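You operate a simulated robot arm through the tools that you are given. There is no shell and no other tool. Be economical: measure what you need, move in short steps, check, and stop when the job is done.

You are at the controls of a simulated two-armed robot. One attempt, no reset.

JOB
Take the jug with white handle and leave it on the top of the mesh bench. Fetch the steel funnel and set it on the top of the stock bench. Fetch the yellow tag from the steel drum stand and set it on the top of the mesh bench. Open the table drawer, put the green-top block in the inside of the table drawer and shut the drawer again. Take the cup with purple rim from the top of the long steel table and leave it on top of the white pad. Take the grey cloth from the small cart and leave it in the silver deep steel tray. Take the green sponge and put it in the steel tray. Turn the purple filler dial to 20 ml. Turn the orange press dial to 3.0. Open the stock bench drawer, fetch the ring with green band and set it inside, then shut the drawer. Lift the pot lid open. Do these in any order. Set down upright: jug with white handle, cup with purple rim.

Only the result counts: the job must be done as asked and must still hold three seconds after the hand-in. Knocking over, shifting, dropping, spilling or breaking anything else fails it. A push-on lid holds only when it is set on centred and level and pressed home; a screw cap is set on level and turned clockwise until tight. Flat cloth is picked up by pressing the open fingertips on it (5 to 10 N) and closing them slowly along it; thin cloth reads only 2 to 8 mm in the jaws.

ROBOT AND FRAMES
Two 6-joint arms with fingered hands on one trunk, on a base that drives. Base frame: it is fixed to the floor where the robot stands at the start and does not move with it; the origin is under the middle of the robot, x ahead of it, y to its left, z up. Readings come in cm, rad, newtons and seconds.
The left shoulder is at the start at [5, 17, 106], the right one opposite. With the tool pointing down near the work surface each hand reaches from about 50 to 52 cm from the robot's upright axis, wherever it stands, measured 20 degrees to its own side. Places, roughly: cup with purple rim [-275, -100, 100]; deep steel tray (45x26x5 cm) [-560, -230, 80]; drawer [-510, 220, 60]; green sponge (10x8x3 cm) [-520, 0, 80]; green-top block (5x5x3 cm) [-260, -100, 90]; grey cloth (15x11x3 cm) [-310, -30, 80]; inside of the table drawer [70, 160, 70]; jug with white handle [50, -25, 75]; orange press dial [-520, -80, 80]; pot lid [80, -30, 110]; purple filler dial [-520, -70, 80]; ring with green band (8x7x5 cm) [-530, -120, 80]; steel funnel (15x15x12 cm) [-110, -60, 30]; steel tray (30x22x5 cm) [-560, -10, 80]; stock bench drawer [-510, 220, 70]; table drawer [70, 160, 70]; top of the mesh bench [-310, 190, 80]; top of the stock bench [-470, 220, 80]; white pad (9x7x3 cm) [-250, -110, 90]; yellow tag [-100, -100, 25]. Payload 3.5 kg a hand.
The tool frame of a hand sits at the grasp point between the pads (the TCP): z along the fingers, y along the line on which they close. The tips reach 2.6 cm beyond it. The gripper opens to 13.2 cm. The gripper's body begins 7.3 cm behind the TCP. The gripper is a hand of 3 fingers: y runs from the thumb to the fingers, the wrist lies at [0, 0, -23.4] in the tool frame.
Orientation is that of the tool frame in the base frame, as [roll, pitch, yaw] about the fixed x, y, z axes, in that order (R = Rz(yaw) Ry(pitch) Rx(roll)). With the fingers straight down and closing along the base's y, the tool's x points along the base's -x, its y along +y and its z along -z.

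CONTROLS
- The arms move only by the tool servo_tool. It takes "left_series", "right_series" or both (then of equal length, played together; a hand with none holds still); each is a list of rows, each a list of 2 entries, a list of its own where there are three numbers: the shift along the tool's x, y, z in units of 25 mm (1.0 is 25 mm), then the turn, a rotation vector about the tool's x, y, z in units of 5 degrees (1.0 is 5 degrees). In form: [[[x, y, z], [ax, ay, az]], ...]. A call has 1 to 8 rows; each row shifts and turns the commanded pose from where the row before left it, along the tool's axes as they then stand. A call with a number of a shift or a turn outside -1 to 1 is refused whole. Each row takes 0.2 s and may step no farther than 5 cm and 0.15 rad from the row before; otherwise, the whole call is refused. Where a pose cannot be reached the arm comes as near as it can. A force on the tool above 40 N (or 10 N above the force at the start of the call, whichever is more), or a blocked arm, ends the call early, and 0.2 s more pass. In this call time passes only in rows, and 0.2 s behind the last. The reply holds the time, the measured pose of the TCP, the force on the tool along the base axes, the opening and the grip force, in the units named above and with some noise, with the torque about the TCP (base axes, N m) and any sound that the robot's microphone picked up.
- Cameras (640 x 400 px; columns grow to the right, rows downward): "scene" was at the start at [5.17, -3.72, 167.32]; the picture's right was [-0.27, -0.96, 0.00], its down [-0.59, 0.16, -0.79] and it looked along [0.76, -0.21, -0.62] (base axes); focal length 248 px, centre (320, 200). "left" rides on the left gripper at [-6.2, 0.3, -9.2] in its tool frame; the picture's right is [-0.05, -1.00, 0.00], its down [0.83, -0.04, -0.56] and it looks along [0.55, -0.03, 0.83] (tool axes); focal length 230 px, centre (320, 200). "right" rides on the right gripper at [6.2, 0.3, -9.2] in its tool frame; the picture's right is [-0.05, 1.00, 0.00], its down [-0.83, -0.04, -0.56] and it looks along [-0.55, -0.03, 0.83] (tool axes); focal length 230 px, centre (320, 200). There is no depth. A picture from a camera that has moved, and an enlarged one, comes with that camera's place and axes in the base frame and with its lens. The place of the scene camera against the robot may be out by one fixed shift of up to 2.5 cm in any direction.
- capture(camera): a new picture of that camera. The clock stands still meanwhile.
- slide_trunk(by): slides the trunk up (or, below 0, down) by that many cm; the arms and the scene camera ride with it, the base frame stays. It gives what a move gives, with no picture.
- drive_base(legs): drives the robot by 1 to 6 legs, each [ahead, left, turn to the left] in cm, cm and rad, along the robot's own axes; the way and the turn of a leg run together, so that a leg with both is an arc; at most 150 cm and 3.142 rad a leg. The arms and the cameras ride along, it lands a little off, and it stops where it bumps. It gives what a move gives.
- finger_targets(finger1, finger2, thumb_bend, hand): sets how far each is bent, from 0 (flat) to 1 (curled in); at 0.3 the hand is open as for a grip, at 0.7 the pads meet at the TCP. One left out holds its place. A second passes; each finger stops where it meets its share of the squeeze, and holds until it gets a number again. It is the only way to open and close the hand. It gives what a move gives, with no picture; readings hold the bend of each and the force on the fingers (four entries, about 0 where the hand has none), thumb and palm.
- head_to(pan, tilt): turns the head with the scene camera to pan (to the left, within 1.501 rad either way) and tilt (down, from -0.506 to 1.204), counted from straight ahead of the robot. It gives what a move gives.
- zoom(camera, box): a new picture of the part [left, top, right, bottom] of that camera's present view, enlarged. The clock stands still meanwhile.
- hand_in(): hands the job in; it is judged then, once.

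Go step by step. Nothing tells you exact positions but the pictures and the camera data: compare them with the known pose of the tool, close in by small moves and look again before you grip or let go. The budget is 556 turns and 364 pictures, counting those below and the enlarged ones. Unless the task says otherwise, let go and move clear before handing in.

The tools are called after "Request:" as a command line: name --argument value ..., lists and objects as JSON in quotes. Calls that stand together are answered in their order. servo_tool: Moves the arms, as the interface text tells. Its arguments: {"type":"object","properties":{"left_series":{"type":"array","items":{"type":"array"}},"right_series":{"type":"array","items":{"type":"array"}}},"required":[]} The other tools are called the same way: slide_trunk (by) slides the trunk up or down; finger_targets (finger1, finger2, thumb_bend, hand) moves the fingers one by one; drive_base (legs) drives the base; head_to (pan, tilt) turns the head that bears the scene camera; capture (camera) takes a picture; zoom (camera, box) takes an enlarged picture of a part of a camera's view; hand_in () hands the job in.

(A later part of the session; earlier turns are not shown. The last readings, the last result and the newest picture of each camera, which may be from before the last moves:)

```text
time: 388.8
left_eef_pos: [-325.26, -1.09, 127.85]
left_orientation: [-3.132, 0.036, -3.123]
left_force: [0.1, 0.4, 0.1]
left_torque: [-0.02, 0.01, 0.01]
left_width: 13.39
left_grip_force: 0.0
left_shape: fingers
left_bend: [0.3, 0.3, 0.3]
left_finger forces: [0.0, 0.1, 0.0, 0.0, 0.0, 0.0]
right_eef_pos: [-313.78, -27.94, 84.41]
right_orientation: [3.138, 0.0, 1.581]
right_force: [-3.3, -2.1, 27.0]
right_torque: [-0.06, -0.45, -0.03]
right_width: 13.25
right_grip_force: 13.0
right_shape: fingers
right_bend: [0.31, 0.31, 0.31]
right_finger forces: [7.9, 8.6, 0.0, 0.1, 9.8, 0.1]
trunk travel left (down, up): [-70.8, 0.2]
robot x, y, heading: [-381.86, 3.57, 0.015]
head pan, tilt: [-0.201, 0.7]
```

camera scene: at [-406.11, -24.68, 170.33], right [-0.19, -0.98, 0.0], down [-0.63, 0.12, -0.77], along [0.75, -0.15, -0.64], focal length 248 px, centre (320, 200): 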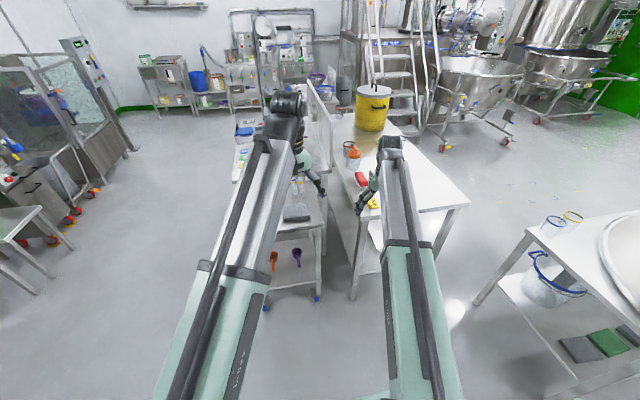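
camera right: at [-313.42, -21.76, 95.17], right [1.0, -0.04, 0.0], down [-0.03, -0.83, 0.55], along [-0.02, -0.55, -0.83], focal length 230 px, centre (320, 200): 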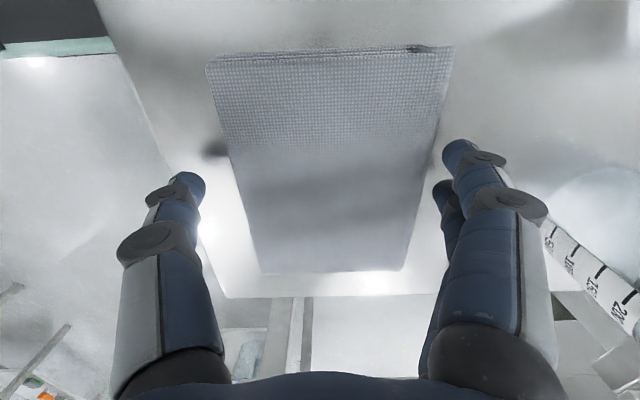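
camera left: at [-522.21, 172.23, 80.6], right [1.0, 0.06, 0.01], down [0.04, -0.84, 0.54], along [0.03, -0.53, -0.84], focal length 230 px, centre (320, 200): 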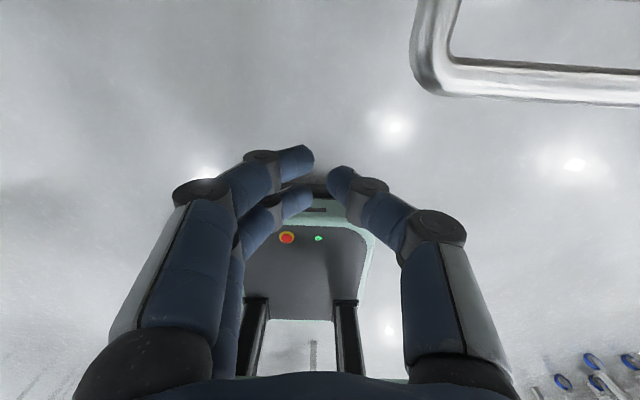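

The cart surface is 2.8 cm lower than the cloth top, so the stack can be gripped. I rise slightly and close.

Request:
servo_tool --right_series '[[[0, 0, -0.25], [0, 0, 0]]]'

Request:
finger_targets --hand "right" --finger1 0.48 --finger2 0.48 --thumb_bend 0.48

Request:
servo_tool --right_series '[[[0, 0, -0.8], [0, 0, 0]], [[0, 0, -0.8], [0, 0, 0]], [[0, 0, -0.8], [0, 0, 0]]]'

Request:
capture --camera "right"

```text
time: 389.2
left_eef_pos: [-325.12, -1.26, 127.81]
left_orientation: [-3.133, 0.038, -3.121]
left_force: [0.4, -1.2, 0.2]
left_torque: [0.03, -0.01, -0.01]
left_width: 13.4
left_grip_force: 0.0
left_shape: fingers
left_bend: [0.3, 0.3, 0.3]
left_finger forces: [0.0, 0.1, 0.0, 0.1, 0.0, 0.1]
right_eef_pos: [-313.88, -28.13, 84.55]
right_orientation: [-3.14, -0.004, 1.583]
right_force: [-1.4, -1.6, 5.5]
right_torque: [-0.05, -0.15, -0.03]
right_width: 13.2
right_grip_force: 3.1
right_shape: fingers
right_bend: [0.31, 0.31, 0.31]
right_finger forces: [1.9, 2.1, 0.0, 0.0, 2.0, 0.0]
trunk travel left (down, up): [-70.8, 0.2]
robot x, y, heading: [-382.33, 3.56, 0.013]
head pan, tilt: [-0.201, 0.7]
```

```text
time: 390.2
left_eef_pos: [-325.23, -1.16, 127.71]
left_orientation: [-3.131, 0.036, -3.122]
left_force: [-0.5, 0.1, -0.5]
left_torque: [0.0, -0.01, 0.02]
left_width: 13.4
left_grip_force: 0.0
left_shape: fingers
left_bend: [0.3, 0.3, 0.3]
left_finger forces: [0.0, 0.1, 0.0, 0.0, 0.0, 0.1]
right_eef_pos: [-313.76, -27.91, 84.88]
right_orientation: [3.138, -0.004, 1.58]
right_force: [5.4, -0.6, 32.4]
right_torque: [-0.05, 0.12, 0.22]
right_width: 10.78
right_grip_force: 23.9
right_shape: fingers
right_bend: [0.39, 0.39, 0.43]
right_finger forces: [11.6, 11.4, 0.0, 0.0, 26.2, 0.0]
trunk travel left (down, up): [-70.8, 0.2]
robot x, y, heading: [-382.3, 3.6, 0.016]
head pan, tilt: [-0.201, 0.7]
```

```text
time: 391.0
left_eef_pos: [-325.05, -1.14, 127.71]
left_orientation: [-3.132, 0.035, -3.123]
left_force: [0.1, -0.4, 0.8]
left_torque: [0.01, -0.01, 0.02]
left_width: 13.42
left_grip_force: 0.1
left_shape: fingers
left_bend: [0.3, 0.3, 0.3]
left_finger forces: [0.1, 0.1, 0.0, 0.0, 0.1, 0.1]
right_eef_pos: [-313.83, -27.87, 90.72]
right_orientation: [-3.14, -0.004, 1.581]
right_force: [0.1, 0.4, -0.5]
right_torque: [0.0, -0.02, -0.02]
right_width: 10.63
right_grip_force: 15.6
right_shape: fingers
right_bend: [0.39, 0.39, 0.43]
right_finger forces: [7.8, 7.7, 0.0, 0.0, 15.5, 0.0]
trunk travel left (down, up): [-70.8, 0.2]
robot x, y, heading: [-382.0, 3.62, 0.016]
head pan, tilt: [-0.201, 0.7]
```

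```text
206 pictures are left
camera right: at [-313.62, -21.7, 99.84], right [1.0, -0.04, 0.0], down [-0.03, -0.83, 0.55], along [-0.02, -0.55, -0.83], focal length 230 px, centre (320, 200)
```

right: 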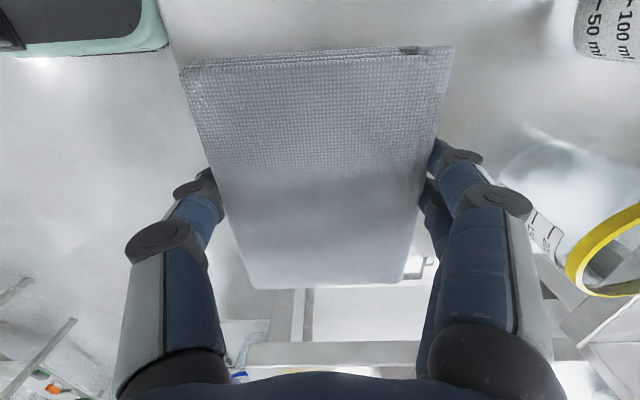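

The cloth is lifted. I raise it and travel backwards around the tables to their west side, keeping my heading.

Request:
servo_tool --right_series '[[[0, 0, -1], [0, 0, 0]], [[0, 0, -1], [0, 0, 0]], [[0, 0, -1], [0, 0, 0]], [[0, 0, -1], [0, 0, 0]], [[0, 0, -1], [0, 0, 0]], [[0, 0, -1], [0, 0, 0]], [[0, 0, -1], [0, 0, 0]], [[0, 0, -1], [0, 0, 0]]]'

Request:
drive_base --legs '[[-25, 0, 0], [0, 72, -0.015], [-120, 0, 0], [-118, 0, 0]]'

Request:
head_to --pan -1.4 --tilt 0.4

Request:
capture --camera "scene"

```text
time: 392.8
left_eef_pos: [-325.08, -1.15, 127.76]
left_orientation: [-3.133, 0.035, -3.124]
left_force: [-0.6, -0.1, 1.1]
left_torque: [-0.03, 0.0, 0.02]
left_width: 13.4
left_grip_force: 0.0
left_shape: fingers
left_bend: [0.3, 0.3, 0.3]
left_finger forces: [0.0, 0.0, 0.0, 0.0, 0.1, 0.1]
right_eef_pos: [-313.75, -28.12, 110.66]
right_orientation: [-3.139, -0.003, 1.582]
right_force: [0.3, 0.2, -0.6]
right_torque: [0.01, -0.03, 0.0]
right_width: 10.64
right_grip_force: 15.3
right_shape: fingers
right_bend: [0.39, 0.39, 0.43]
right_finger forces: [7.6, 7.7, 0.0, 0.1, 15.5, 0.0]
trunk travel left (down, up): [-70.8, 0.2]
robot x, y, heading: [-381.77, 3.43, 0.017]
head pan, tilt: [-0.201, 0.7]
```

```text
time: 409.2
left_eef_pos: [-584.95, 66.6, 127.75]
left_orientation: [-3.134, 0.034, -3.115]
left_force: [0.2, -0.5, 0.2]
left_torque: [-0.01, -0.02, -0.03]
left_width: 13.42
left_grip_force: 0.1
left_shape: fingers
left_bend: [0.3, 0.3, 0.3]
left_finger forces: [0.0, 0.1, 0.0, 0.1, 0.1, 0.0]
right_eef_pos: [-573.41, 40.06, 110.73]
right_orientation: [-3.14, -0.004, 1.588]
right_force: [-0.4, -0.4, 0.7]
right_torque: [0.02, 0.0, 0.02]
right_width: 10.66
right_grip_force: 14.8
right_shape: fingers
right_bend: [0.39, 0.39, 0.43]
right_finger forces: [7.6, 7.7, 0.0, 0.0, 15.5, 0.1]
trunk travel left (down, up): [-70.8, 0.2]
robot x, y, heading: [-642.11, 71.23, 0.023]
head pan, tilt: [-0.201, 0.7]
```

```text
time: 410.6
left_eef_pos: [-584.9, 66.79, 127.71]
left_orientation: [-3.133, 0.034, -3.114]
left_force: [-0.4, -0.1, -0.9]
left_torque: [0.0, 0.0, 0.01]
left_width: 13.4
left_grip_force: 0.0
left_shape: fingers
left_bend: [0.3, 0.3, 0.3]
left_finger forces: [0.0, 0.1, 0.0, 0.1, 0.1, 0.0]
right_eef_pos: [-573.32, 40.05, 110.66]
right_orientation: [-3.14, -0.003, 1.587]
right_force: [-0.6, 0.0, -0.5]
right_torque: [-0.02, -0.02, -0.01]
right_width: 10.62
right_grip_force: 15.6
right_shape: fingers
right_bend: [0.39, 0.39, 0.43]
right_finger forces: [7.6, 7.7, 0.1, 0.0, 15.6, 0.1]
trunk travel left (down, up): [-70.8, 0.2]
robot x, y, heading: [-641.73, 70.92, 0.027]
head pan, tilt: [-1.4, 0.4]
```

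```text
205 pictures are left
camera scene: at [-643.32, 60.54, 173.01], right [-0.98, -0.19, 0.0], down [-0.08, 0.38, -0.92], along [0.18, -0.9, -0.39], focal length 248 px, centre (320, 200)
```

scene: 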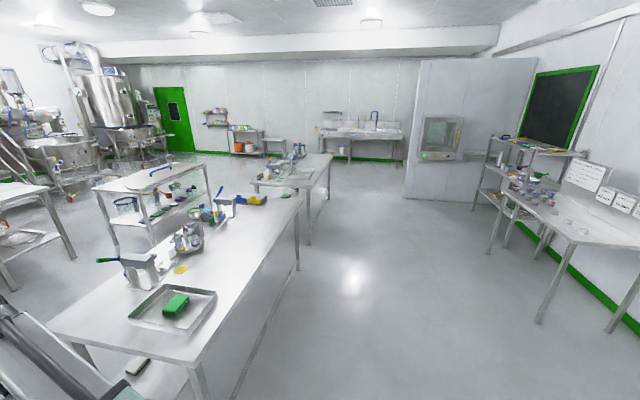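

The lane west of the tables is clear. I strafe along it to the deep tray.

Request:
drive_base --legs '[[0, -140, -0.025], [0, -140, 0]]'

Request:
head_to --pan -0.15 --tilt 0.75

Request:
capture --camera "scene"

Request:
capture --camera "right"

```text
time: 424.2
left_eef_pos: [-585.28, -214.97, 127.78]
left_orientation: [-3.134, 0.035, 3.133]
left_force: [0.1, 0.6, 0.0]
left_torque: [-0.02, 0.01, 0.0]
left_width: 13.41
left_grip_force: 0.0
left_shape: fingers
left_bend: [0.3, 0.3, 0.3]
left_finger forces: [0.0, 0.0, 0.0, 0.0, 0.0, 0.0]
right_eef_pos: [-574.6, -242.03, 110.61]
right_orientation: [-3.14, -0.004, 1.555]
right_force: [0.1, -0.6, -0.1]
right_torque: [0.03, 0.0, 0.0]
right_width: 10.65
right_grip_force: 15.7
right_shape: fingers
right_bend: [0.39, 0.39, 0.43]
right_finger forces: [7.5, 7.7, 0.1, 0.1, 15.6, 0.1]
trunk travel left (down, up): [-70.8, 0.2]
robot x, y, heading: [-641.95, -209.22, -0.009]
head pan, tilt: [-1.4, 0.4]
```

```text
time: 425.6
left_eef_pos: [-585.38, -215.01, 127.77]
left_orientation: [-3.134, 0.034, 3.132]
left_force: [0.5, 0.2, 0.7]
left_torque: [0.07, 0.0, 0.04]
left_width: 13.4
left_grip_force: 0.0
left_shape: fingers
left_bend: [0.3, 0.3, 0.3]
left_finger forces: [0.0, 0.1, 0.0, 0.0, 0.0, 0.0]
right_eef_pos: [-574.73, -242.01, 110.57]
right_orientation: [-3.141, -0.002, 1.553]
right_force: [0.4, 0.5, -0.4]
right_torque: [0.0, 0.01, 0.01]
right_width: 10.65
right_grip_force: 15.6
right_shape: fingers
right_bend: [0.39, 0.39, 0.43]
right_finger forces: [7.7, 7.7, 0.1, 0.1, 15.6, 0.0]
trunk travel left (down, up): [-70.8, 0.2]
robot x, y, heading: [-642.5, -208.47, -0.015]
head pan, tilt: [-0.15, 0.75]
```

```text
204 pictures are left
camera scene: at [-637.1, -211.27, 169.91], right [-0.16, -0.99, 0.0], down [-0.67, 0.11, -0.73], along [0.72, -0.12, -0.68], focal length 248 px, centre (320, 200)
```

scene: 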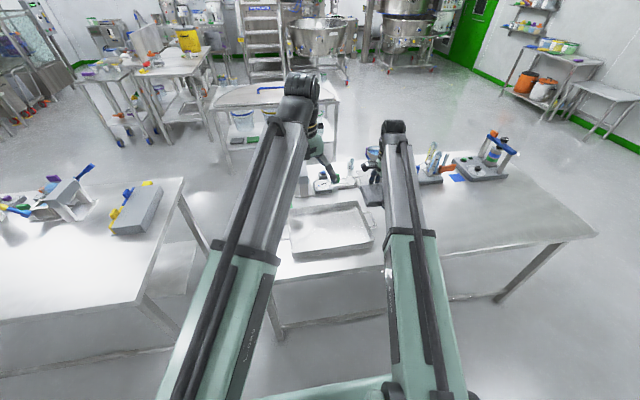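

```text
203 pictures are left
camera right: at [-574.27, -235.82, 119.85], right [1.0, -0.07, 0.0], down [-0.06, -0.83, 0.55], along [-0.04, -0.55, -0.83], focal length 230 px, centre (320, 200)
```

right: 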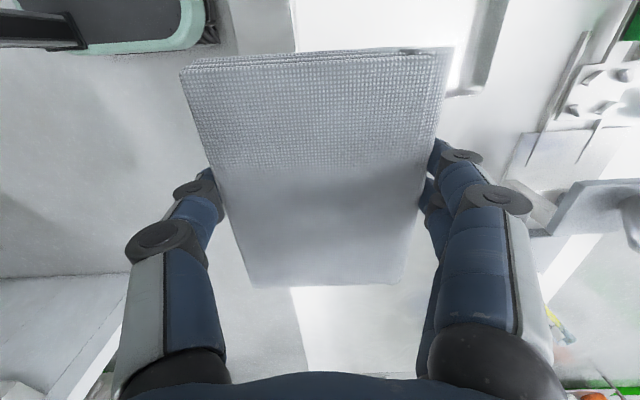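

The deep tray is centred near [-565, -228]. I bring the cloth over it and lower part way.

Request:
drive_base --legs '[[9.5, 12, 0.01]]'

Request:
servo_tool --right_series '[[[0, 0, 1], [0, 0, 0]], [[0, 0, 1], [0, 0, 0]], [[0, 0, 1], [0, 0, 0]], [[0, 0, 1], [0, 0, 0]]]'

Request:
capture --camera "right"

Request:
capture --camera "scene"

```text
time: 427.0
left_eef_pos: [-575.67, -202.08, 127.63]
left_orientation: [-3.131, 0.033, -3.137]
left_force: [0.7, 0.5, 0.2]
left_torque: [-0.03, 0.03, 0.0]
left_width: 13.38
left_grip_force: 0.1
left_shape: fingers
left_bend: [0.3, 0.3, 0.3]
left_finger forces: [0.0, 0.0, 0.0, 0.1, 0.1, 0.0]
right_eef_pos: [-564.63, -229.05, 110.66]
right_orientation: [-3.141, -0.001, 1.565]
right_force: [0.3, 0.0, -0.7]
right_torque: [-0.01, 0.03, -0.02]
right_width: 10.64
right_grip_force: 16.0
right_shape: fingers
right_bend: [0.39, 0.39, 0.43]
right_finger forces: [7.6, 7.6, 0.0, 0.0, 15.6, 0.1]
trunk travel left (down, up): [-70.8, 0.2]
robot x, y, heading: [-632.45, -196.69, 0.001]
head pan, tilt: [-0.15, 0.75]
```

```text
time: 428.0
left_eef_pos: [-575.72, -202.24, 127.7]
left_orientation: [-3.133, 0.035, -3.139]
left_force: [-0.2, 0.5, 0.0]
left_torque: [-0.01, 0.03, -0.02]
left_width: 13.4
left_grip_force: 0.0
left_shape: fingers
left_bend: [0.3, 0.3, 0.3]
left_finger forces: [0.1, 0.1, 0.1, 0.1, 0.0, 0.0]
right_eef_pos: [-564.61, -229.08, 100.53]
right_orientation: [-3.139, -0.004, 1.568]
right_force: [0.1, 0.2, -1.0]
right_torque: [0.0, 0.0, 0.01]
right_width: 10.66
right_grip_force: 15.5
right_shape: fingers
right_bend: [0.39, 0.39, 0.43]
right_finger forces: [7.6, 7.7, 0.0, 0.1, 15.6, 0.1]
trunk travel left (down, up): [-70.8, 0.2]
robot x, y, heading: [-632.39, -196.34, 0.0]
head pan, tilt: [-0.15, 0.75]
```

```text
202 pictures are left
camera right: at [-564.35, -222.96, 109.81], right [1.0, -0.06, 0.0], down [-0.05, -0.83, 0.55], along [-0.03, -0.55, -0.83], focal length 230 px, centre (320, 200)
```

right: 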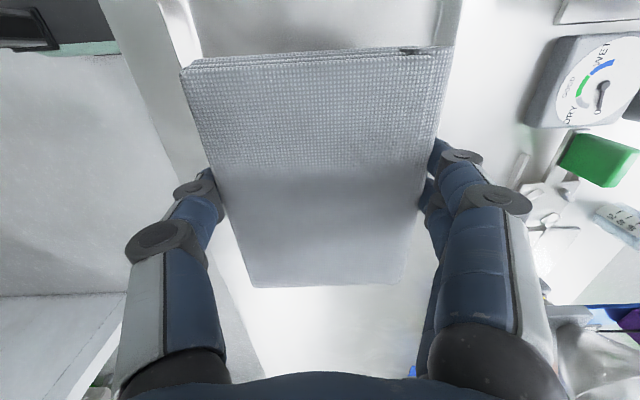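

```text
201 pictures are left
camera scene: at [-627.59, -199.22, 169.91], right [-0.15, -0.99, 0.0], down [-0.67, 0.1, -0.73], along [0.72, -0.11, -0.68], focal length 248 px, centre (320, 200)
```

scene: 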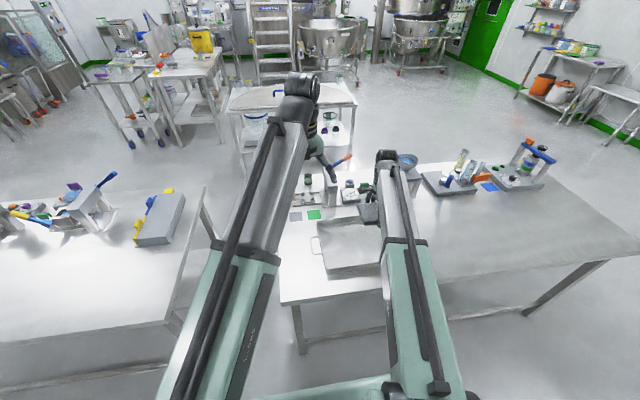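

The cloth is centred over the tray. I lower it to the tray floor.

Request:
servo_tool --right_series '[[[0, 0, 1], [0, 0, 0]], [[0, 0, 1], [0, 0, 0]], [[0, 0, 1], [0, 0, 0]], [[0, 0, 1], [0, 0, 0]], [[0, 0, 1], [0, 0, 0]]]'

Request:
servo_tool --right_series '[[[0, 0, 0.3], [0, 0, 0]], [[0, 0, 0.3], [0, 0, 0]], [[0, 0, 0.3], [0, 0, 0]], [[0, 0, 0.3], [0, 0, 0]], [[0, 0, 0.3], [0, 0, 0]]]'

Request:
capture --camera "right"

```text
time: 429.2
left_eef_pos: [-575.67, -202.25, 127.7]
left_orientation: [-3.132, 0.035, -3.138]
left_force: [0.4, -0.5, 0.3]
left_torque: [0.0, 0.01, 0.02]
left_width: 13.39
left_grip_force: 0.0
left_shape: fingers
left_bend: [0.3, 0.3, 0.3]
left_finger forces: [0.0, 0.1, 0.0, 0.1, 0.1, 0.0]
right_eef_pos: [-564.79, -229.09, 88.24]
right_orientation: [-3.139, -0.003, 1.565]
right_force: [0.8, 0.1, -0.3]
right_torque: [-0.02, 0.05, 0.0]
right_width: 10.67
right_grip_force: 15.5
right_shape: fingers
right_bend: [0.39, 0.39, 0.43]
right_finger forces: [7.6, 7.7, 0.1, 0.0, 15.7, 0.0]
trunk travel left (down, up): [-70.8, 0.2]
robot x, y, heading: [-632.76, -196.5, -0.002]
head pan, tilt: [-0.15, 0.75]
```

```text
time: 430.4
left_eef_pos: [-575.67, -202.08, 127.63]
left_orientation: [-3.134, 0.036, -3.139]
left_force: [-0.6, 0.2, -0.4]
left_torque: [-0.02, 0.04, 0.0]
left_width: 13.38
left_grip_force: 0.1
left_shape: fingers
left_bend: [0.3, 0.3, 0.3]
left_finger forces: [0.0, 0.0, 0.0, 0.0, 0.1, 0.0]
right_eef_pos: [-564.69, -229.11, 84.4]
right_orientation: [-3.14, -0.004, 1.566]
right_force: [-0.9, 0.1, -0.6]
right_torque: [0.02, -0.01, 0.01]
right_width: 10.66
right_grip_force: 15.9
right_shape: fingers
right_bend: [0.39, 0.39, 0.43]
right_finger forces: [7.7, 7.7, 0.0, 0.1, 15.6, 0.0]
trunk travel left (down, up): [-70.8, 0.2]
robot x, y, heading: [-632.61, -196.45, 0.003]
head pan, tilt: [-0.15, 0.75]
```

```text
200 pictures are left
camera right: at [-564.45, -222.93, 93.6], right [1.0, -0.06, 0.0], down [-0.05, -0.83, 0.55], along [-0.03, -0.55, -0.83], focal length 230 px, centre (320, 200)
```

right: 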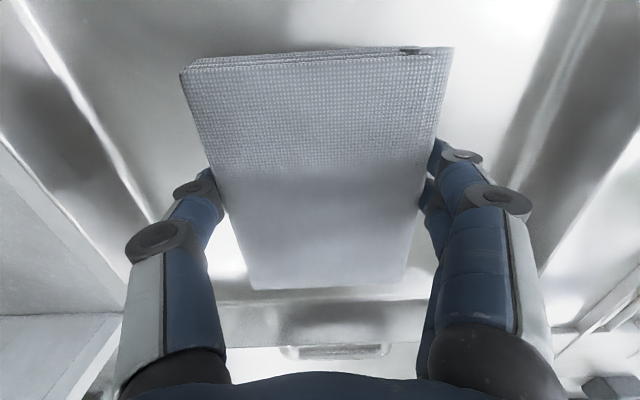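

Request:
servo_tool --right_series '[[[0, 0, 0.2], [0, 0, 0]], [[0, 0, 0.2], [0, 0, 0]]]'

Request:
finger_targets --hand "right" --finger1 0.31 --finger2 0.31 --thumb_bend 0.31

Request:
servo_tool --right_series '[[[0, 0, -1], [0, 0, 0]], [[0, 0, -1], [0, 0, 0]], [[0, 0, -1], [0, 0, 0]], [[0, 0, -1], [0, 0, 0]], [[0, 0, -1], [0, 0, 0]], [[0, 0, -1], [0, 0, 0]], [[0, 0, -1], [0, 0, 0]], [[0, 0, -1], [0, 0, 0]]]'

Request:
capture --camera "right"

```text
time: 431.0
left_eef_pos: [-575.69, -202.26, 127.66]
left_orientation: [-3.134, 0.036, -3.14]
left_force: [-0.1, 0.1, 0.3]
left_torque: [0.0, 0.0, -0.02]
left_width: 13.43
left_grip_force: 0.0
left_shape: fingers
left_bend: [0.3, 0.3, 0.3]
left_finger forces: [0.0, 0.1, 0.0, 0.1, 0.0, 0.0]
right_eef_pos: [-564.87, -229.03, 83.43]
right_orientation: [-3.139, -0.004, 1.566]
right_force: [0.2, -0.4, 0.5]
right_torque: [0.0, 0.01, 0.01]
right_width: 10.65
right_grip_force: 15.8
right_shape: fingers
right_bend: [0.39, 0.39, 0.43]
right_finger forces: [7.6, 7.8, 0.0, 0.1, 15.9, 0.1]
trunk travel left (down, up): [-70.8, 0.2]
robot x, y, heading: [-633.0, -196.49, 0.003]
head pan, tilt: [-0.15, 0.75]
```

```text
time: 432.0
left_eef_pos: [-575.76, -202.24, 127.72]
left_orientation: [-3.132, 0.036, -3.139]
left_force: [-0.1, 0.1, 0.3]
left_torque: [-0.01, -0.01, 0.01]
left_width: 13.38
left_grip_force: 0.0
left_shape: fingers
left_bend: [0.3, 0.3, 0.3]
left_finger forces: [0.0, 0.0, 0.0, 0.1, 0.0, 0.0]
right_eef_pos: [-564.77, -229.07, 83.37]
right_orientation: [-3.14, -0.003, 1.566]
right_force: [-0.6, -0.3, 0.6]
right_torque: [0.0, -0.01, 0.0]
right_width: 13.08
right_grip_force: 0.1
right_shape: fingers
right_bend: [0.31, 0.31, 0.31]
right_finger forces: [0.0, 0.0, 0.0, 0.1, 0.1, 0.0]
trunk travel left (down, up): [-70.8, 0.2]
robot x, y, heading: [-632.79, -196.13, 0.001]
head pan, tilt: [-0.15, 0.75]
```

```text
time: 433.8
left_eef_pos: [-575.68, -202.32, 127.77]
left_orientation: [-3.134, 0.034, -3.139]
left_force: [0.2, -0.5, -0.3]
left_torque: [-0.02, -0.01, 0.02]
left_width: 13.4
left_grip_force: 0.2
left_shape: fingers
left_bend: [0.3, 0.3, 0.3]
left_finger forces: [0.0, 0.1, 0.1, 0.1, 0.0, 0.0]
right_eef_pos: [-564.8, -229.12, 103.54]
right_orientation: [-3.14, -0.003, 1.565]
right_force: [0.4, -0.1, 0.4]
right_torque: [0.01, -0.01, 0.0]
right_width: 13.08
right_grip_force: 0.0
right_shape: fingers
right_bend: [0.31, 0.31, 0.31]
right_finger forces: [0.1, 0.0, 0.0, 0.1, 0.0, 0.0]
trunk travel left (down, up): [-70.8, 0.2]
robot x, y, heading: [-632.54, -196.52, 0.002]
head pan, tilt: [-0.15, 0.75]
```

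```text
199 pictures are left
camera right: at [-564.43, -222.89, 112.74], right [1.0, -0.06, 0.0], down [-0.05, -0.83, 0.55], along [-0.03, -0.55, -0.83], focal length 230 px, centre (320, 200)
```

right: 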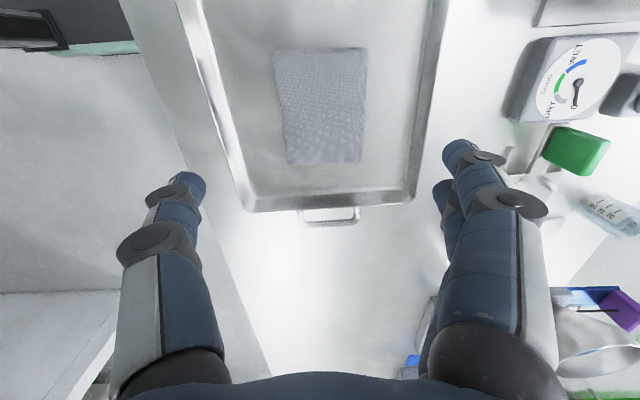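

The cloth lies in the deep tray. I restore the right hand's yaw and then go around the south end of the tables towards the long table's far side.

Request:
servo_tool --right_series '[[[0, 0, -0.8], [0, 0, -1]], [[0, 0, -0.8], [0, 0, -1]], [[0, 0, -0.8], [0, 0, -1]], [[0, 0, 0], [0, 0, -1]], [[0, 0, 0], [0, 0, -1]], [[0, 0, 0], [0, 0, -1]], [[0, 0, 0], [0, 0, -1]], [[0, 0, 0], [0, 0, -1]]]'

Request:
servo_tool --right_series '[[[0, 0, 0], [0, 0, -1]], [[0, 0, 0], [0, 0, -1]], [[0, 0, 0], [0, 0, -1]], [[0, 0, 0], [0, 0, -1]], [[0, 0, 0], [0, 0, -1]], [[0, 0, 0], [0, 0, -1]], [[0, 0, 0], [0, 0, -1]], [[0, 0, 0], [0, 0, -1]]]'

Request:
servo_tool --right_series '[[[0, 0, 0], [0, 0, -1]], [[0, 0, 0], [0, 0, -1]]]'

Request:
drive_base --legs '[[-10, 0, 0], [0, -100, 0], [0, -95, 0]]'

Request:
head_to --pan 0 --tilt 0.4

Request:
capture --camera "scene"

```text
time: 435.6
left_eef_pos: [-575.7, -202.21, 127.65]
left_orientation: [-3.133, 0.033, -3.138]
left_force: [-0.6, -0.3, -0.1]
left_torque: [0.0, 0.01, -0.03]
left_width: 13.41
left_grip_force: 0.0
left_shape: fingers
left_bend: [0.3, 0.3, 0.3]
left_finger forces: [0.1, 0.0, 0.1, 0.1, 0.1, 0.0]
right_eef_pos: [-564.8, -229.15, 109.35]
right_orientation: [3.141, -0.004, 2.264]
right_force: [-0.7, -0.4, 0.2]
right_torque: [0.02, 0.01, 0.05]
right_width: 13.07
right_grip_force: 0.2
right_shape: fingers
right_bend: [0.31, 0.31, 0.31]
right_finger forces: [0.1, 0.0, 0.0, 0.1, 0.0, 0.0]
trunk travel left (down, up): [-70.8, 0.2]
robot x, y, heading: [-633.02, -196.41, -0.002]
head pan, tilt: [-0.15, 0.75]
```

```text
time: 437.4
left_eef_pos: [-575.85, -202.2, 127.66]
left_orientation: [-3.132, 0.035, -3.138]
left_force: [-0.2, -0.6, 0.3]
left_torque: [-0.02, -0.01, -0.01]
left_width: 13.38
left_grip_force: 0.1
left_shape: fingers
left_bend: [0.3, 0.3, 0.3]
left_finger forces: [0.1, 0.1, 0.1, 0.0, 0.0, 0.1]
right_eef_pos: [-564.84, -229.12, 109.33]
right_orientation: [3.138, -0.001, 2.962]
right_force: [-0.3, 0.2, 0.0]
right_torque: [-0.01, -0.04, -0.01]
right_width: 13.06
right_grip_force: 0.0
right_shape: fingers
right_bend: [0.31, 0.31, 0.31]
right_finger forces: [0.0, 0.0, 0.0, 0.0, 0.0, 0.0]
trunk travel left (down, up): [-70.8, 0.2]
robot x, y, heading: [-632.46, -196.6, -0.009]
head pan, tilt: [-0.15, 0.75]
```

```text
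time: 438.0
left_eef_pos: [-575.79, -202.2, 127.76]
left_orientation: [-3.133, 0.034, -3.137]
left_force: [0.3, 0.5, 0.4]
left_torque: [0.01, 0.02, -0.03]
left_width: 13.41
left_grip_force: 0.1
left_shape: fingers
left_bend: [0.3, 0.3, 0.3]
left_finger forces: [0.0, 0.0, 0.0, 0.0, 0.1, 0.0]
right_eef_pos: [-564.75, -229.19, 109.39]
right_orientation: [3.139, -0.001, 3.137]
right_force: [-1.0, 0.2, -0.8]
right_torque: [0.0, 0.01, 0.01]
right_width: 13.07
right_grip_force: 0.0
right_shape: fingers
right_bend: [0.31, 0.31, 0.31]
right_finger forces: [0.1, 0.0, 0.0, 0.1, 0.0, 0.0]
trunk travel left (down, up): [-70.8, 0.2]
robot x, y, heading: [-632.46, -196.81, 0.002]
head pan, tilt: [-0.15, 0.75]
```

```text
time: 448.5
left_eef_pos: [-585.51, -396.7, 127.66]
left_orientation: [-3.133, 0.037, -3.133]
left_force: [-0.6, 0.4, 0.8]
left_torque: [-0.01, 0.0, 0.02]
left_width: 13.41
left_grip_force: 0.0
left_shape: fingers
left_bend: [0.3, 0.3, 0.3]
left_finger forces: [0.0, 0.1, 0.0, 0.0, 0.0, 0.0]
right_eef_pos: [-574.27, -423.55, 109.43]
right_orientation: [3.137, -0.001, -3.14]
right_force: [-0.1, 1.3, 0.2]
right_torque: [0.0, 0.02, -0.04]
right_width: 13.09
right_grip_force: 0.0
right_shape: fingers
right_bend: [0.31, 0.31, 0.31]
right_finger forces: [0.1, 0.0, 0.1, 0.0, 0.0, 0.1]
trunk travel left (down, up): [-70.8, 0.2]
robot x, y, heading: [-642.47, -391.28, 0.011]
head pan, tilt: [-0.15, 0.75]
```

```text
time: 449.3
left_eef_pos: [-585.4, -396.77, 127.69]
left_orientation: [-3.133, 0.036, -3.131]
left_force: [0.2, -0.3, 0.7]
left_torque: [-0.01, 0.02, 0.0]
left_width: 13.4
left_grip_force: 0.1
left_shape: fingers
left_bend: [0.3, 0.3, 0.3]
left_finger forces: [0.0, 0.0, 0.0, 0.1, 0.0, 0.0]
right_eef_pos: [-574.3, -423.63, 109.4]
right_orientation: [3.138, -0.001, -3.139]
right_force: [0.2, -0.3, -0.3]
right_torque: [-0.01, -0.02, 0.01]
right_width: 13.09
right_grip_force: 0.0
right_shape: fingers
right_bend: [0.31, 0.31, 0.31]
right_finger forces: [0.0, 0.1, 0.0, 0.0, 0.0, 0.1]
trunk travel left (down, up): [-70.8, 0.2]
robot x, y, heading: [-642.8, -391.54, 0.006]
head pan, tilt: [0.0, 0.4]
```

```text
198 pictures are left
camera scene: at [-636.33, -392.76, 173.01], right [0.01, -1.0, 0.0], down [-0.39, 0.0, -0.92], along [0.92, 0.01, -0.39], focal length 248 px, centre (320, 200)
```

scene: 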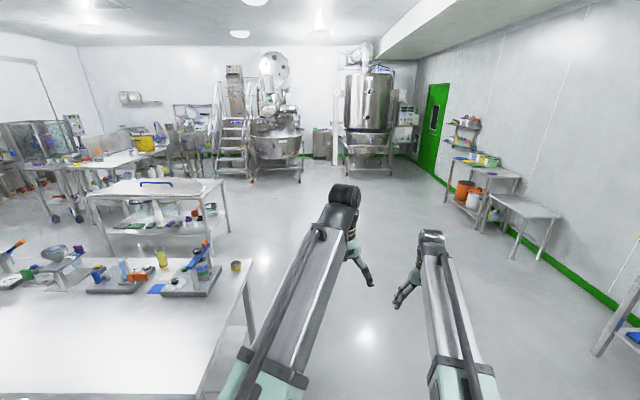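

The way ahead is open. I drive east, then turn north towards the long table.

Request:
drive_base --legs '[[150, 0, 0], [150, 0, 0], [75, 0, 0], [0, 0, 1.565], [110, 0, 0]]'

Request:
head_to --pan 0 --tilt 0.5

Request:
capture --camera "scene"

```text
time: 476.3
left_eef_pos: [-263.34, -224.0, 127.71]
left_orientation: [-3.133, 0.036, -1.562]
left_force: [0.3, 0.3, 0.3]
left_torque: [0.0, 0.0, 0.01]
left_width: 13.4
left_grip_force: 0.1
left_shape: fingers
left_bend: [0.3, 0.3, 0.3]
left_finger forces: [0.0, 0.0, 0.1, 0.0, 0.0, 0.0]
right_eef_pos: [-236.48, -212.8, 109.4]
right_orientation: [3.137, -0.003, -1.569]
right_force: [-1.6, -0.3, 0.4]
right_torque: [0.0, -0.01, 0.02]
right_width: 13.08
right_grip_force: 0.1
right_shape: fingers
right_bend: [0.31, 0.31, 0.31]
right_finger forces: [0.0, 0.1, 0.0, 0.0, 0.0, 0.0]
trunk travel left (down, up): [-70.8, 0.2]
robot x, y, heading: [-268.68, -280.89, 1.573]
head pan, tilt: [0.0, 0.4]
```

```text
time: 477.0
left_eef_pos: [-263.37, -224.07, 127.75]
left_orientation: [-3.132, 0.035, -1.563]
left_force: [-0.2, -0.4, 0.6]
left_torque: [0.06, -0.02, -0.02]
left_width: 13.39
left_grip_force: 0.1
left_shape: fingers
left_bend: [0.3, 0.3, 0.3]
left_finger forces: [0.1, 0.1, 0.0, 0.1, 0.1, 0.0]
right_eef_pos: [-236.49, -212.91, 109.49]
right_orientation: [3.138, -0.001, -1.569]
right_force: [-0.7, -0.3, 0.2]
right_torque: [0.01, -0.04, -0.03]
right_width: 13.11
right_grip_force: 0.1
right_shape: fingers
right_bend: [0.31, 0.31, 0.31]
right_finger forces: [0.0, 0.1, 0.1, 0.1, 0.1, 0.0]
trunk travel left (down, up): [-70.8, 0.2]
robot x, y, heading: [-269.01, -280.85, 1.576]
head pan, tilt: [0.0, 0.499]
```

```text
197 pictures are left
camera scene: at [-267.93, -277.23, 172.1], right [1.0, 0.01, 0.0], down [0.0, -0.48, -0.88], along [0.0, 0.88, -0.48], focal length 248 px, centre (320, 200)
```

scene: 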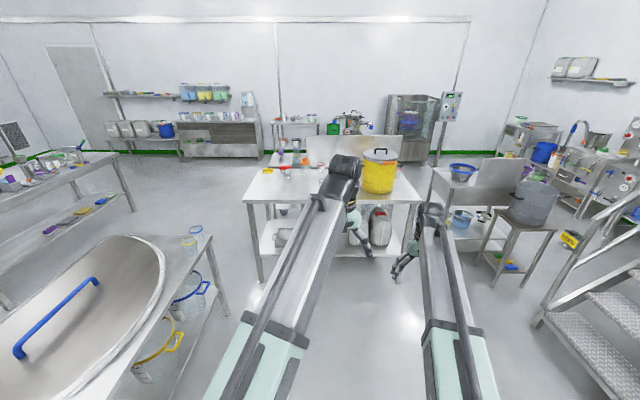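

From here the long table's front is at y ≈ -126, with a tall yellow bucket at x ≈ -223. I shift left and approach.

Request:
drive_base --legs '[[0, 30, 0], [85, 0, 0]]'

Request:
head_to --pan -0.3 --tilt 0.75

Request:
capture --camera "scene"

Request:
capture --camera "right"

```text
time: 483.1
left_eef_pos: [-293.56, -139.15, 127.69]
left_orientation: [-3.132, 0.034, -1.563]
left_force: [0.7, 0.6, -0.9]
left_torque: [-0.02, -0.02, 0.0]
left_width: 13.39
left_grip_force: 0.0
left_shape: fingers
left_bend: [0.3, 0.3, 0.3]
left_finger forces: [0.0, 0.1, 0.1, 0.1, 0.1, 0.1]
right_eef_pos: [-266.57, -128.28, 109.43]
right_orientation: [3.138, -0.001, -1.571]
right_force: [-0.2, 0.6, -1.4]
right_torque: [-0.02, 0.03, -0.01]
right_width: 13.09
right_grip_force: 0.1
right_shape: fingers
right_bend: [0.31, 0.31, 0.31]
right_finger forces: [0.0, 0.0, 0.0, 0.1, 0.0, 0.1]
trunk travel left (down, up): [-70.8, 0.2]
robot x, y, heading: [-299.43, -196.38, 1.576]
head pan, tilt: [0.0, 0.499]
```

```text
time: 483.9
left_eef_pos: [-293.52, -139.33, 127.76]
left_orientation: [-3.132, 0.034, -1.562]
left_force: [-0.2, -0.2, -0.7]
left_torque: [0.02, 0.0, -0.04]
left_width: 13.39
left_grip_force: 0.1
left_shape: fingers
left_bend: [0.3, 0.3, 0.3]
left_finger forces: [0.0, 0.1, 0.1, 0.0, 0.0, 0.0]
right_eef_pos: [-266.56, -128.29, 109.48]
right_orientation: [3.136, -0.001, -1.57]
right_force: [0.6, 0.0, -0.3]
right_torque: [0.0, 0.0, 0.01]
right_width: 13.06
right_grip_force: 0.1
right_shape: fingers
right_bend: [0.31, 0.31, 0.31]
right_finger forces: [0.0, 0.1, 0.1, 0.0, 0.0, 0.0]
trunk travel left (down, up): [-70.8, 0.2]
robot x, y, heading: [-299.11, -196.19, 1.574]
head pan, tilt: [-0.3, 0.75]
```

```text
196 pictures are left
camera scene: at [-295.69, -193.73, 169.91], right [0.96, -0.29, 0.0], down [-0.2, -0.65, -0.73], along [0.21, 0.7, -0.68], focal length 248 px, centre (320, 200)
```

scene: 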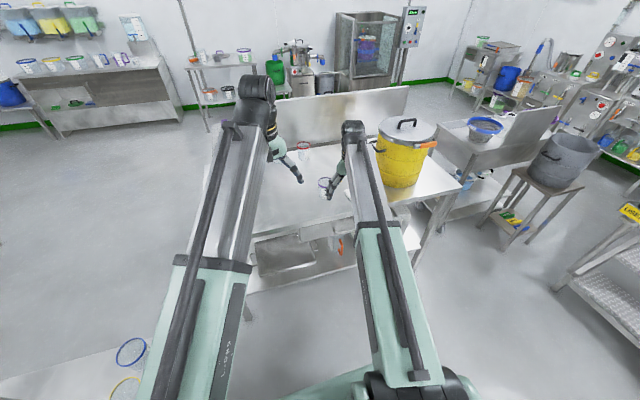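

```text
195 pictures are left
camera right: at [-266.93, -134.31, 118.6], right [-1.0, 0.05, 0.0], down [0.05, 0.83, 0.55], along [0.03, 0.55, -0.83], focal length 230 px, centre (320, 200)
```

right: 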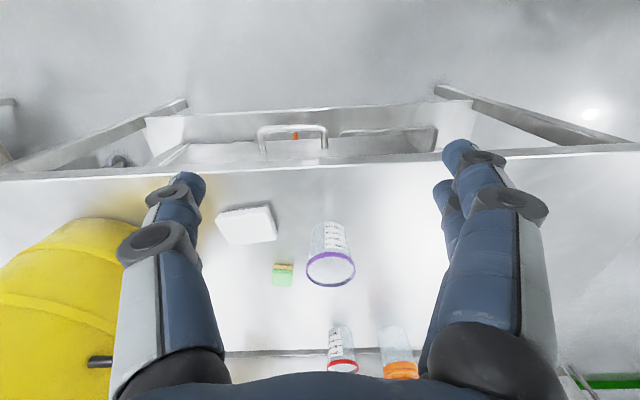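

The cup, white pad and green-top block are all in view. I move the right hand above the cup at about [-267, -107].

Request:
drive_base --legs '[[20.5, 0.5, 0]]'

Request:
servo_tool --right_series '[[[0, 0, 1], [0, 0, 0]], [[0, 0, 1], [0, 0, 0]], [[0, 0, 0.6], [0, 0, 0]]]'

Request:
capture --camera "right"

```text
time: 485.6
left_eef_pos: [-294.1, -118.64, 127.65]
left_orientation: [-3.132, 0.032, -1.562]
left_force: [0.1, 0.3, -0.2]
left_torque: [-0.01, -0.01, 0.0]
left_width: 13.4
left_grip_force: 0.0
left_shape: fingers
left_bend: [0.3, 0.3, 0.3]
left_finger forces: [0.0, 0.1, 0.1, 0.0, 0.0, 0.0]
right_eef_pos: [-267.23, -107.54, 109.32]
right_orientation: [3.138, -0.004, -1.571]
right_force: [-0.4, -0.2, -0.4]
right_torque: [-0.06, 0.0, 0.02]
right_width: 13.08
right_grip_force: 0.1
right_shape: fingers
right_bend: [0.31, 0.31, 0.31]
right_finger forces: [0.1, 0.1, 0.0, 0.0, 0.0, 0.0]
trunk travel left (down, up): [-70.8, 0.2]
robot x, y, heading: [-299.7, -176.08, 1.573]
head pan, tilt: [-0.3, 0.75]
```

```text
time: 486.4
left_eef_pos: [-294.04, -118.64, 127.7]
left_orientation: [-3.134, 0.034, -1.561]
left_force: [0.3, 0.3, -0.1]
left_torque: [0.0, 0.02, 0.02]
left_width: 13.41
left_grip_force: 0.0
left_shape: fingers
left_bend: [0.3, 0.3, 0.3]
left_finger forces: [0.0, 0.1, 0.0, 0.1, 0.0, 0.0]
right_eef_pos: [-267.29, -107.67, 102.91]
right_orientation: [3.138, -0.001, -1.57]
right_force: [0.3, 0.0, 0.6]
right_torque: [-0.01, 0.02, 0.01]
right_width: 13.08
right_grip_force: 0.0
right_shape: fingers
right_bend: [0.31, 0.31, 0.31]
right_finger forces: [0.0, 0.1, 0.1, 0.0, 0.0, 0.0]
trunk travel left (down, up): [-70.8, 0.2]
robot x, y, heading: [-299.86, -175.64, 1.579]
head pan, tilt: [-0.3, 0.75]
```

```text
194 pictures are left
camera right: at [-267.68, -113.76, 112.16], right [-1.0, 0.05, 0.0], down [0.04, 0.83, 0.55], along [0.03, 0.55, -0.83], focal length 230 px, centre (320, 200)
```

right: 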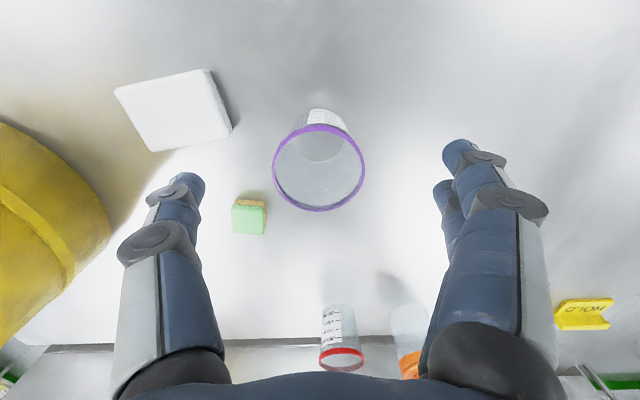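

Request:
servo_tool --right_series '[[[-0.64, 0, 0.8], [0, 0, 0]], [[0, 0, 0.9], [0, 0, 0]], [[0, 0, 0.9], [0, 0, 0]], [[0, 0, 0.9], [0, 0, 0]], [[0, 0, 0.5], [0, 0, 0]]]'

Request:
capture --camera "right"

```text
time: 487.6
left_eef_pos: [-294.2, -118.74, 127.67]
left_orientation: [-3.134, 0.033, -1.561]
left_force: [-0.3, -0.2, -0.3]
left_torque: [0.01, 0.0, -0.03]
left_width: 13.39
left_grip_force: 0.1
left_shape: fingers
left_bend: [0.3, 0.3, 0.3]
left_finger forces: [0.0, 0.0, 0.0, 0.1, 0.0, 0.0]
right_eef_pos: [-267.22, -106.13, 92.75]
right_orientation: [3.138, -0.001, -1.571]
right_force: [0.0, 0.0, -0.4]
right_torque: [0.02, -0.02, 0.01]
right_width: 13.1
right_grip_force: 0.1
right_shape: fingers
right_bend: [0.31, 0.31, 0.31]
right_finger forces: [0.0, 0.0, 0.1, 0.0, 0.0, 0.1]
trunk travel left (down, up): [-70.8, 0.2]
robot x, y, heading: [-299.59, -175.31, 1.577]
head pan, tilt: [-0.3, 0.75]
```

```text
193 pictures are left
camera right: at [-267.65, -112.18, 102.03], right [-1.0, 0.05, 0.0], down [0.05, 0.83, 0.55], along [0.03, 0.55, -0.83], focal length 230 px, centre (320, 200)
```

right: 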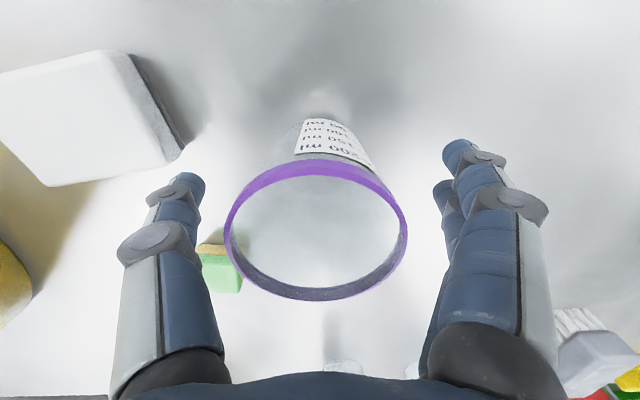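

Request:
finger_targets --hand "right" --finger1 0.48 --finger2 0.48 --thumb_bend 0.48

Request:
finger_targets --hand "right" --finger1 0.57 --finger2 0.57 --thumb_bend 0.57

Request:
capture --camera "right"

```text
time: 488.6
left_eef_pos: [-294.14, -118.7, 127.69]
left_orientation: [-3.132, 0.035, -1.563]
left_force: [-0.3, 0.8, 0.9]
left_torque: [-0.01, 0.02, 0.01]
left_width: 13.4
left_grip_force: 0.1
left_shape: fingers
left_bend: [0.3, 0.3, 0.3]
left_finger forces: [0.0, 0.0, 0.0, 0.0, 0.0, 0.0]
right_eef_pos: [-267.4, -106.11, 92.8]
right_orientation: [3.136, -0.001, -1.57]
right_force: [-0.6, -0.8, -0.5]
right_torque: [-0.03, -0.03, -0.02]
right_width: 7.5
right_grip_force: 0.0
right_shape: fingers
right_bend: [0.48, 0.48, 0.48]
right_finger forces: [0.0, 0.1, 0.1, 0.0, 0.0, 0.0]
trunk travel left (down, up): [-70.8, 0.2]
robot x, y, heading: [-299.54, -175.69, 1.577]
head pan, tilt: [-0.3, 0.75]
```

```text
time: 489.6
left_eef_pos: [-294.16, -118.69, 127.64]
left_orientation: [-3.134, 0.034, -1.562]
left_force: [-0.3, 0.2, -0.8]
left_torque: [0.01, 0.01, -0.01]
left_width: 13.39
left_grip_force: 0.0
left_shape: fingers
left_bend: [0.3, 0.3, 0.3]
left_finger forces: [0.0, 0.0, 0.0, 0.0, 0.1, 0.0]
right_eef_pos: [-267.38, -106.11, 92.77]
right_orientation: [3.139, -0.002, -1.571]
right_force: [0.1, -1.3, -0.1]
right_torque: [0.06, -0.01, -0.02]
right_width: 5.76
right_grip_force: 5.4
right_shape: fingers
right_bend: [0.54, 0.5, 0.54]
right_finger forces: [0.9, 4.3, 0.0, 0.1, 4.8, 0.0]
trunk travel left (down, up): [-70.8, 0.2]
robot x, y, heading: [-299.93, -176.33, 1.579]
head pan, tilt: [-0.3, 0.75]
```

```text
192 pictures are left
camera right: at [-267.65, -112.2, 102.04], right [-1.0, 0.05, 0.0], down [0.05, 0.83, 0.55], along [0.03, 0.55, -0.83], focal length 230 px, centre (320, 200)
```

right: 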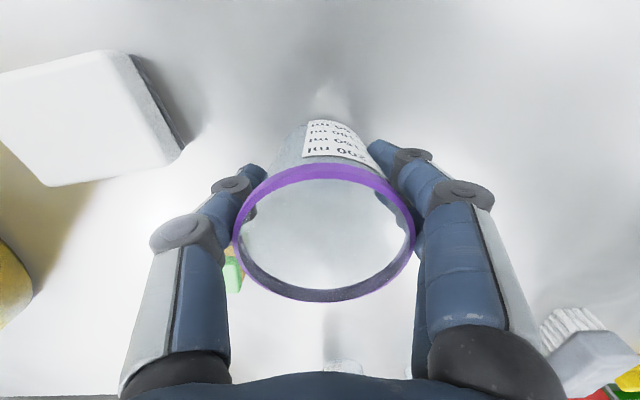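

Request:
finger_targets --hand "right" --finger1 0.61 --finger2 0.6 --thumb_bend 0.6

Request:
servo_tool --right_series '[[[0, 0, -0.5], [0, 0, 0]], [[0, 0, -1], [0, 0, 0]], [[0, 0, -1], [0, 0, 0]]]'

Request:
capture --camera "right"

```text
time: 490.6
left_eef_pos: [-294.1, -118.66, 127.66]
left_orientation: [-3.133, 0.035, -1.563]
left_force: [0.0, 0.3, -0.4]
left_torque: [-0.01, -0.03, 0.02]
left_width: 13.41
left_grip_force: 0.0
left_shape: fingers
left_bend: [0.3, 0.3, 0.3]
left_finger forces: [0.0, 0.0, 0.0, 0.0, 0.0, 0.0]
right_eef_pos: [-267.33, -106.0, 92.9]
right_orientation: [3.139, -0.002, -1.572]
right_force: [-0.4, 0.2, 0.4]
right_torque: [-0.02, -0.05, 0.02]
right_width: 4.96
right_grip_force: 8.1
right_shape: fingers
right_bend: [0.58, 0.52, 0.56]
right_finger forces: [2.0, 5.6, 0.1, 0.0, 7.7, 0.0]
trunk travel left (down, up): [-70.8, 0.2]
robot x, y, heading: [-299.67, -175.45, 1.58]
head pan, tilt: [-0.3, 0.75]
```

```text
time: 491.4
left_eef_pos: [-294.21, -118.82, 127.73]
left_orientation: [-3.132, 0.034, -1.561]
left_force: [0.0, 0.4, 0.3]
left_torque: [-0.01, -0.04, 0.02]
left_width: 13.4
left_grip_force: 0.0
left_shape: fingers
left_bend: [0.3, 0.3, 0.3]
left_finger forces: [0.0, 0.0, 0.0, 0.0, 0.1, 0.0]
right_eef_pos: [-267.21, -106.17, 99.14]
right_orientation: [3.137, -0.004, -1.572]
right_force: [-0.6, 0.1, -0.3]
right_torque: [-0.01, 0.01, 0.0]
right_width: 4.98
right_grip_force: 7.8
right_shape: fingers
right_bend: [0.58, 0.52, 0.56]
right_finger forces: [2.0, 5.7, 0.0, 0.0, 7.6, 0.0]
trunk travel left (down, up): [-70.8, 0.2]
robot x, y, heading: [-299.46, -175.3, 1.578]
head pan, tilt: [-0.3, 0.75]
```

```text
191 pictures are left
camera right: at [-267.55, -112.22, 108.28], right [-1.0, 0.05, 0.0], down [0.05, 0.83, 0.55], along [0.03, 0.55, -0.83], focal length 230 px, centre (320, 200)
```

right: 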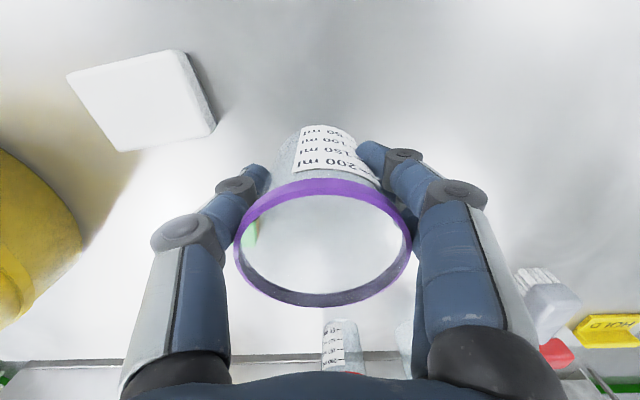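

The cup is lifted. The pad centre computes to [-254.8, -109.7]; I move the cup above it.

Request:
drive_base --legs '[[-3.6, -12.4, 0]]'

Request:
capture --camera "right"

Request:
zoom --camera "scene" --box '[280, 110, 440, 230]'

```text
time: 492.6
left_eef_pos: [-281.27, -122.32, 127.68]
left_orientation: [-3.134, 0.034, -1.566]
left_force: [0.5, -0.1, 0.3]
left_torque: [0.03, 0.04, 0.0]
left_width: 13.39
left_grip_force: 0.1
left_shape: fingers
left_bend: [0.3, 0.3, 0.3]
left_finger forces: [0.0, 0.0, 0.0, 0.0, 0.0, 0.0]
right_eef_pos: [-254.31, -109.77, 99.05]
right_orientation: [3.137, -0.001, -1.573]
right_force: [0.6, -0.6, -0.8]
right_torque: [0.01, 0.02, 0.01]
right_width: 4.99
right_grip_force: 7.8
right_shape: fingers
right_bend: [0.58, 0.52, 0.56]
right_finger forces: [2.0, 5.7, 0.0, 0.1, 7.6, 0.1]
trunk travel left (down, up): [-70.8, 0.2]
robot x, y, heading: [-287.06, -179.38, 1.576]
head pan, tilt: [-0.3, 0.75]
```

```text
190 pictures are left
camera right: at [-254.65, -115.88, 108.22], right [-1.0, 0.05, 0.0], down [0.05, 0.83, 0.55], along [0.03, 0.55, -0.83], focal length 230 px, centre (320, 200)
```

right: 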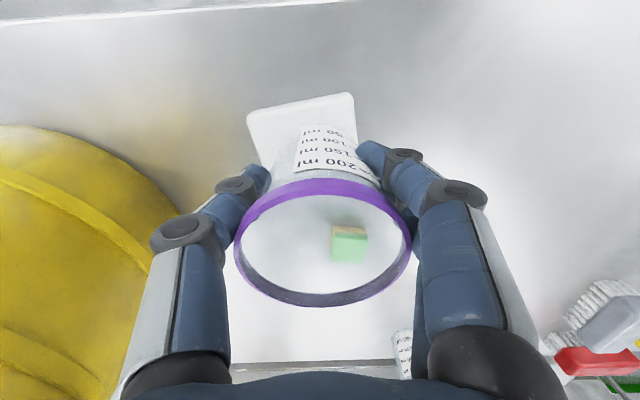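

```text
3.33 times, centred on (360, 170) of scene
camera zoom: at [-283.44, -176.78, 169.9], right [0.96, -0.29, 0.0], down [-0.2, -0.65, -0.73], along [0.21, 0.7, -0.68], focal length 826 px, centre (187, 300)
```

zoom: 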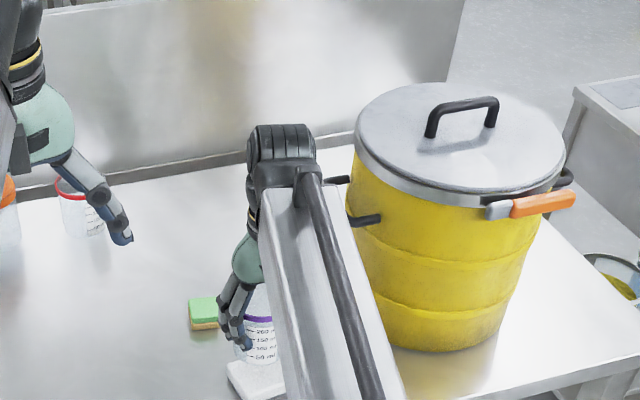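

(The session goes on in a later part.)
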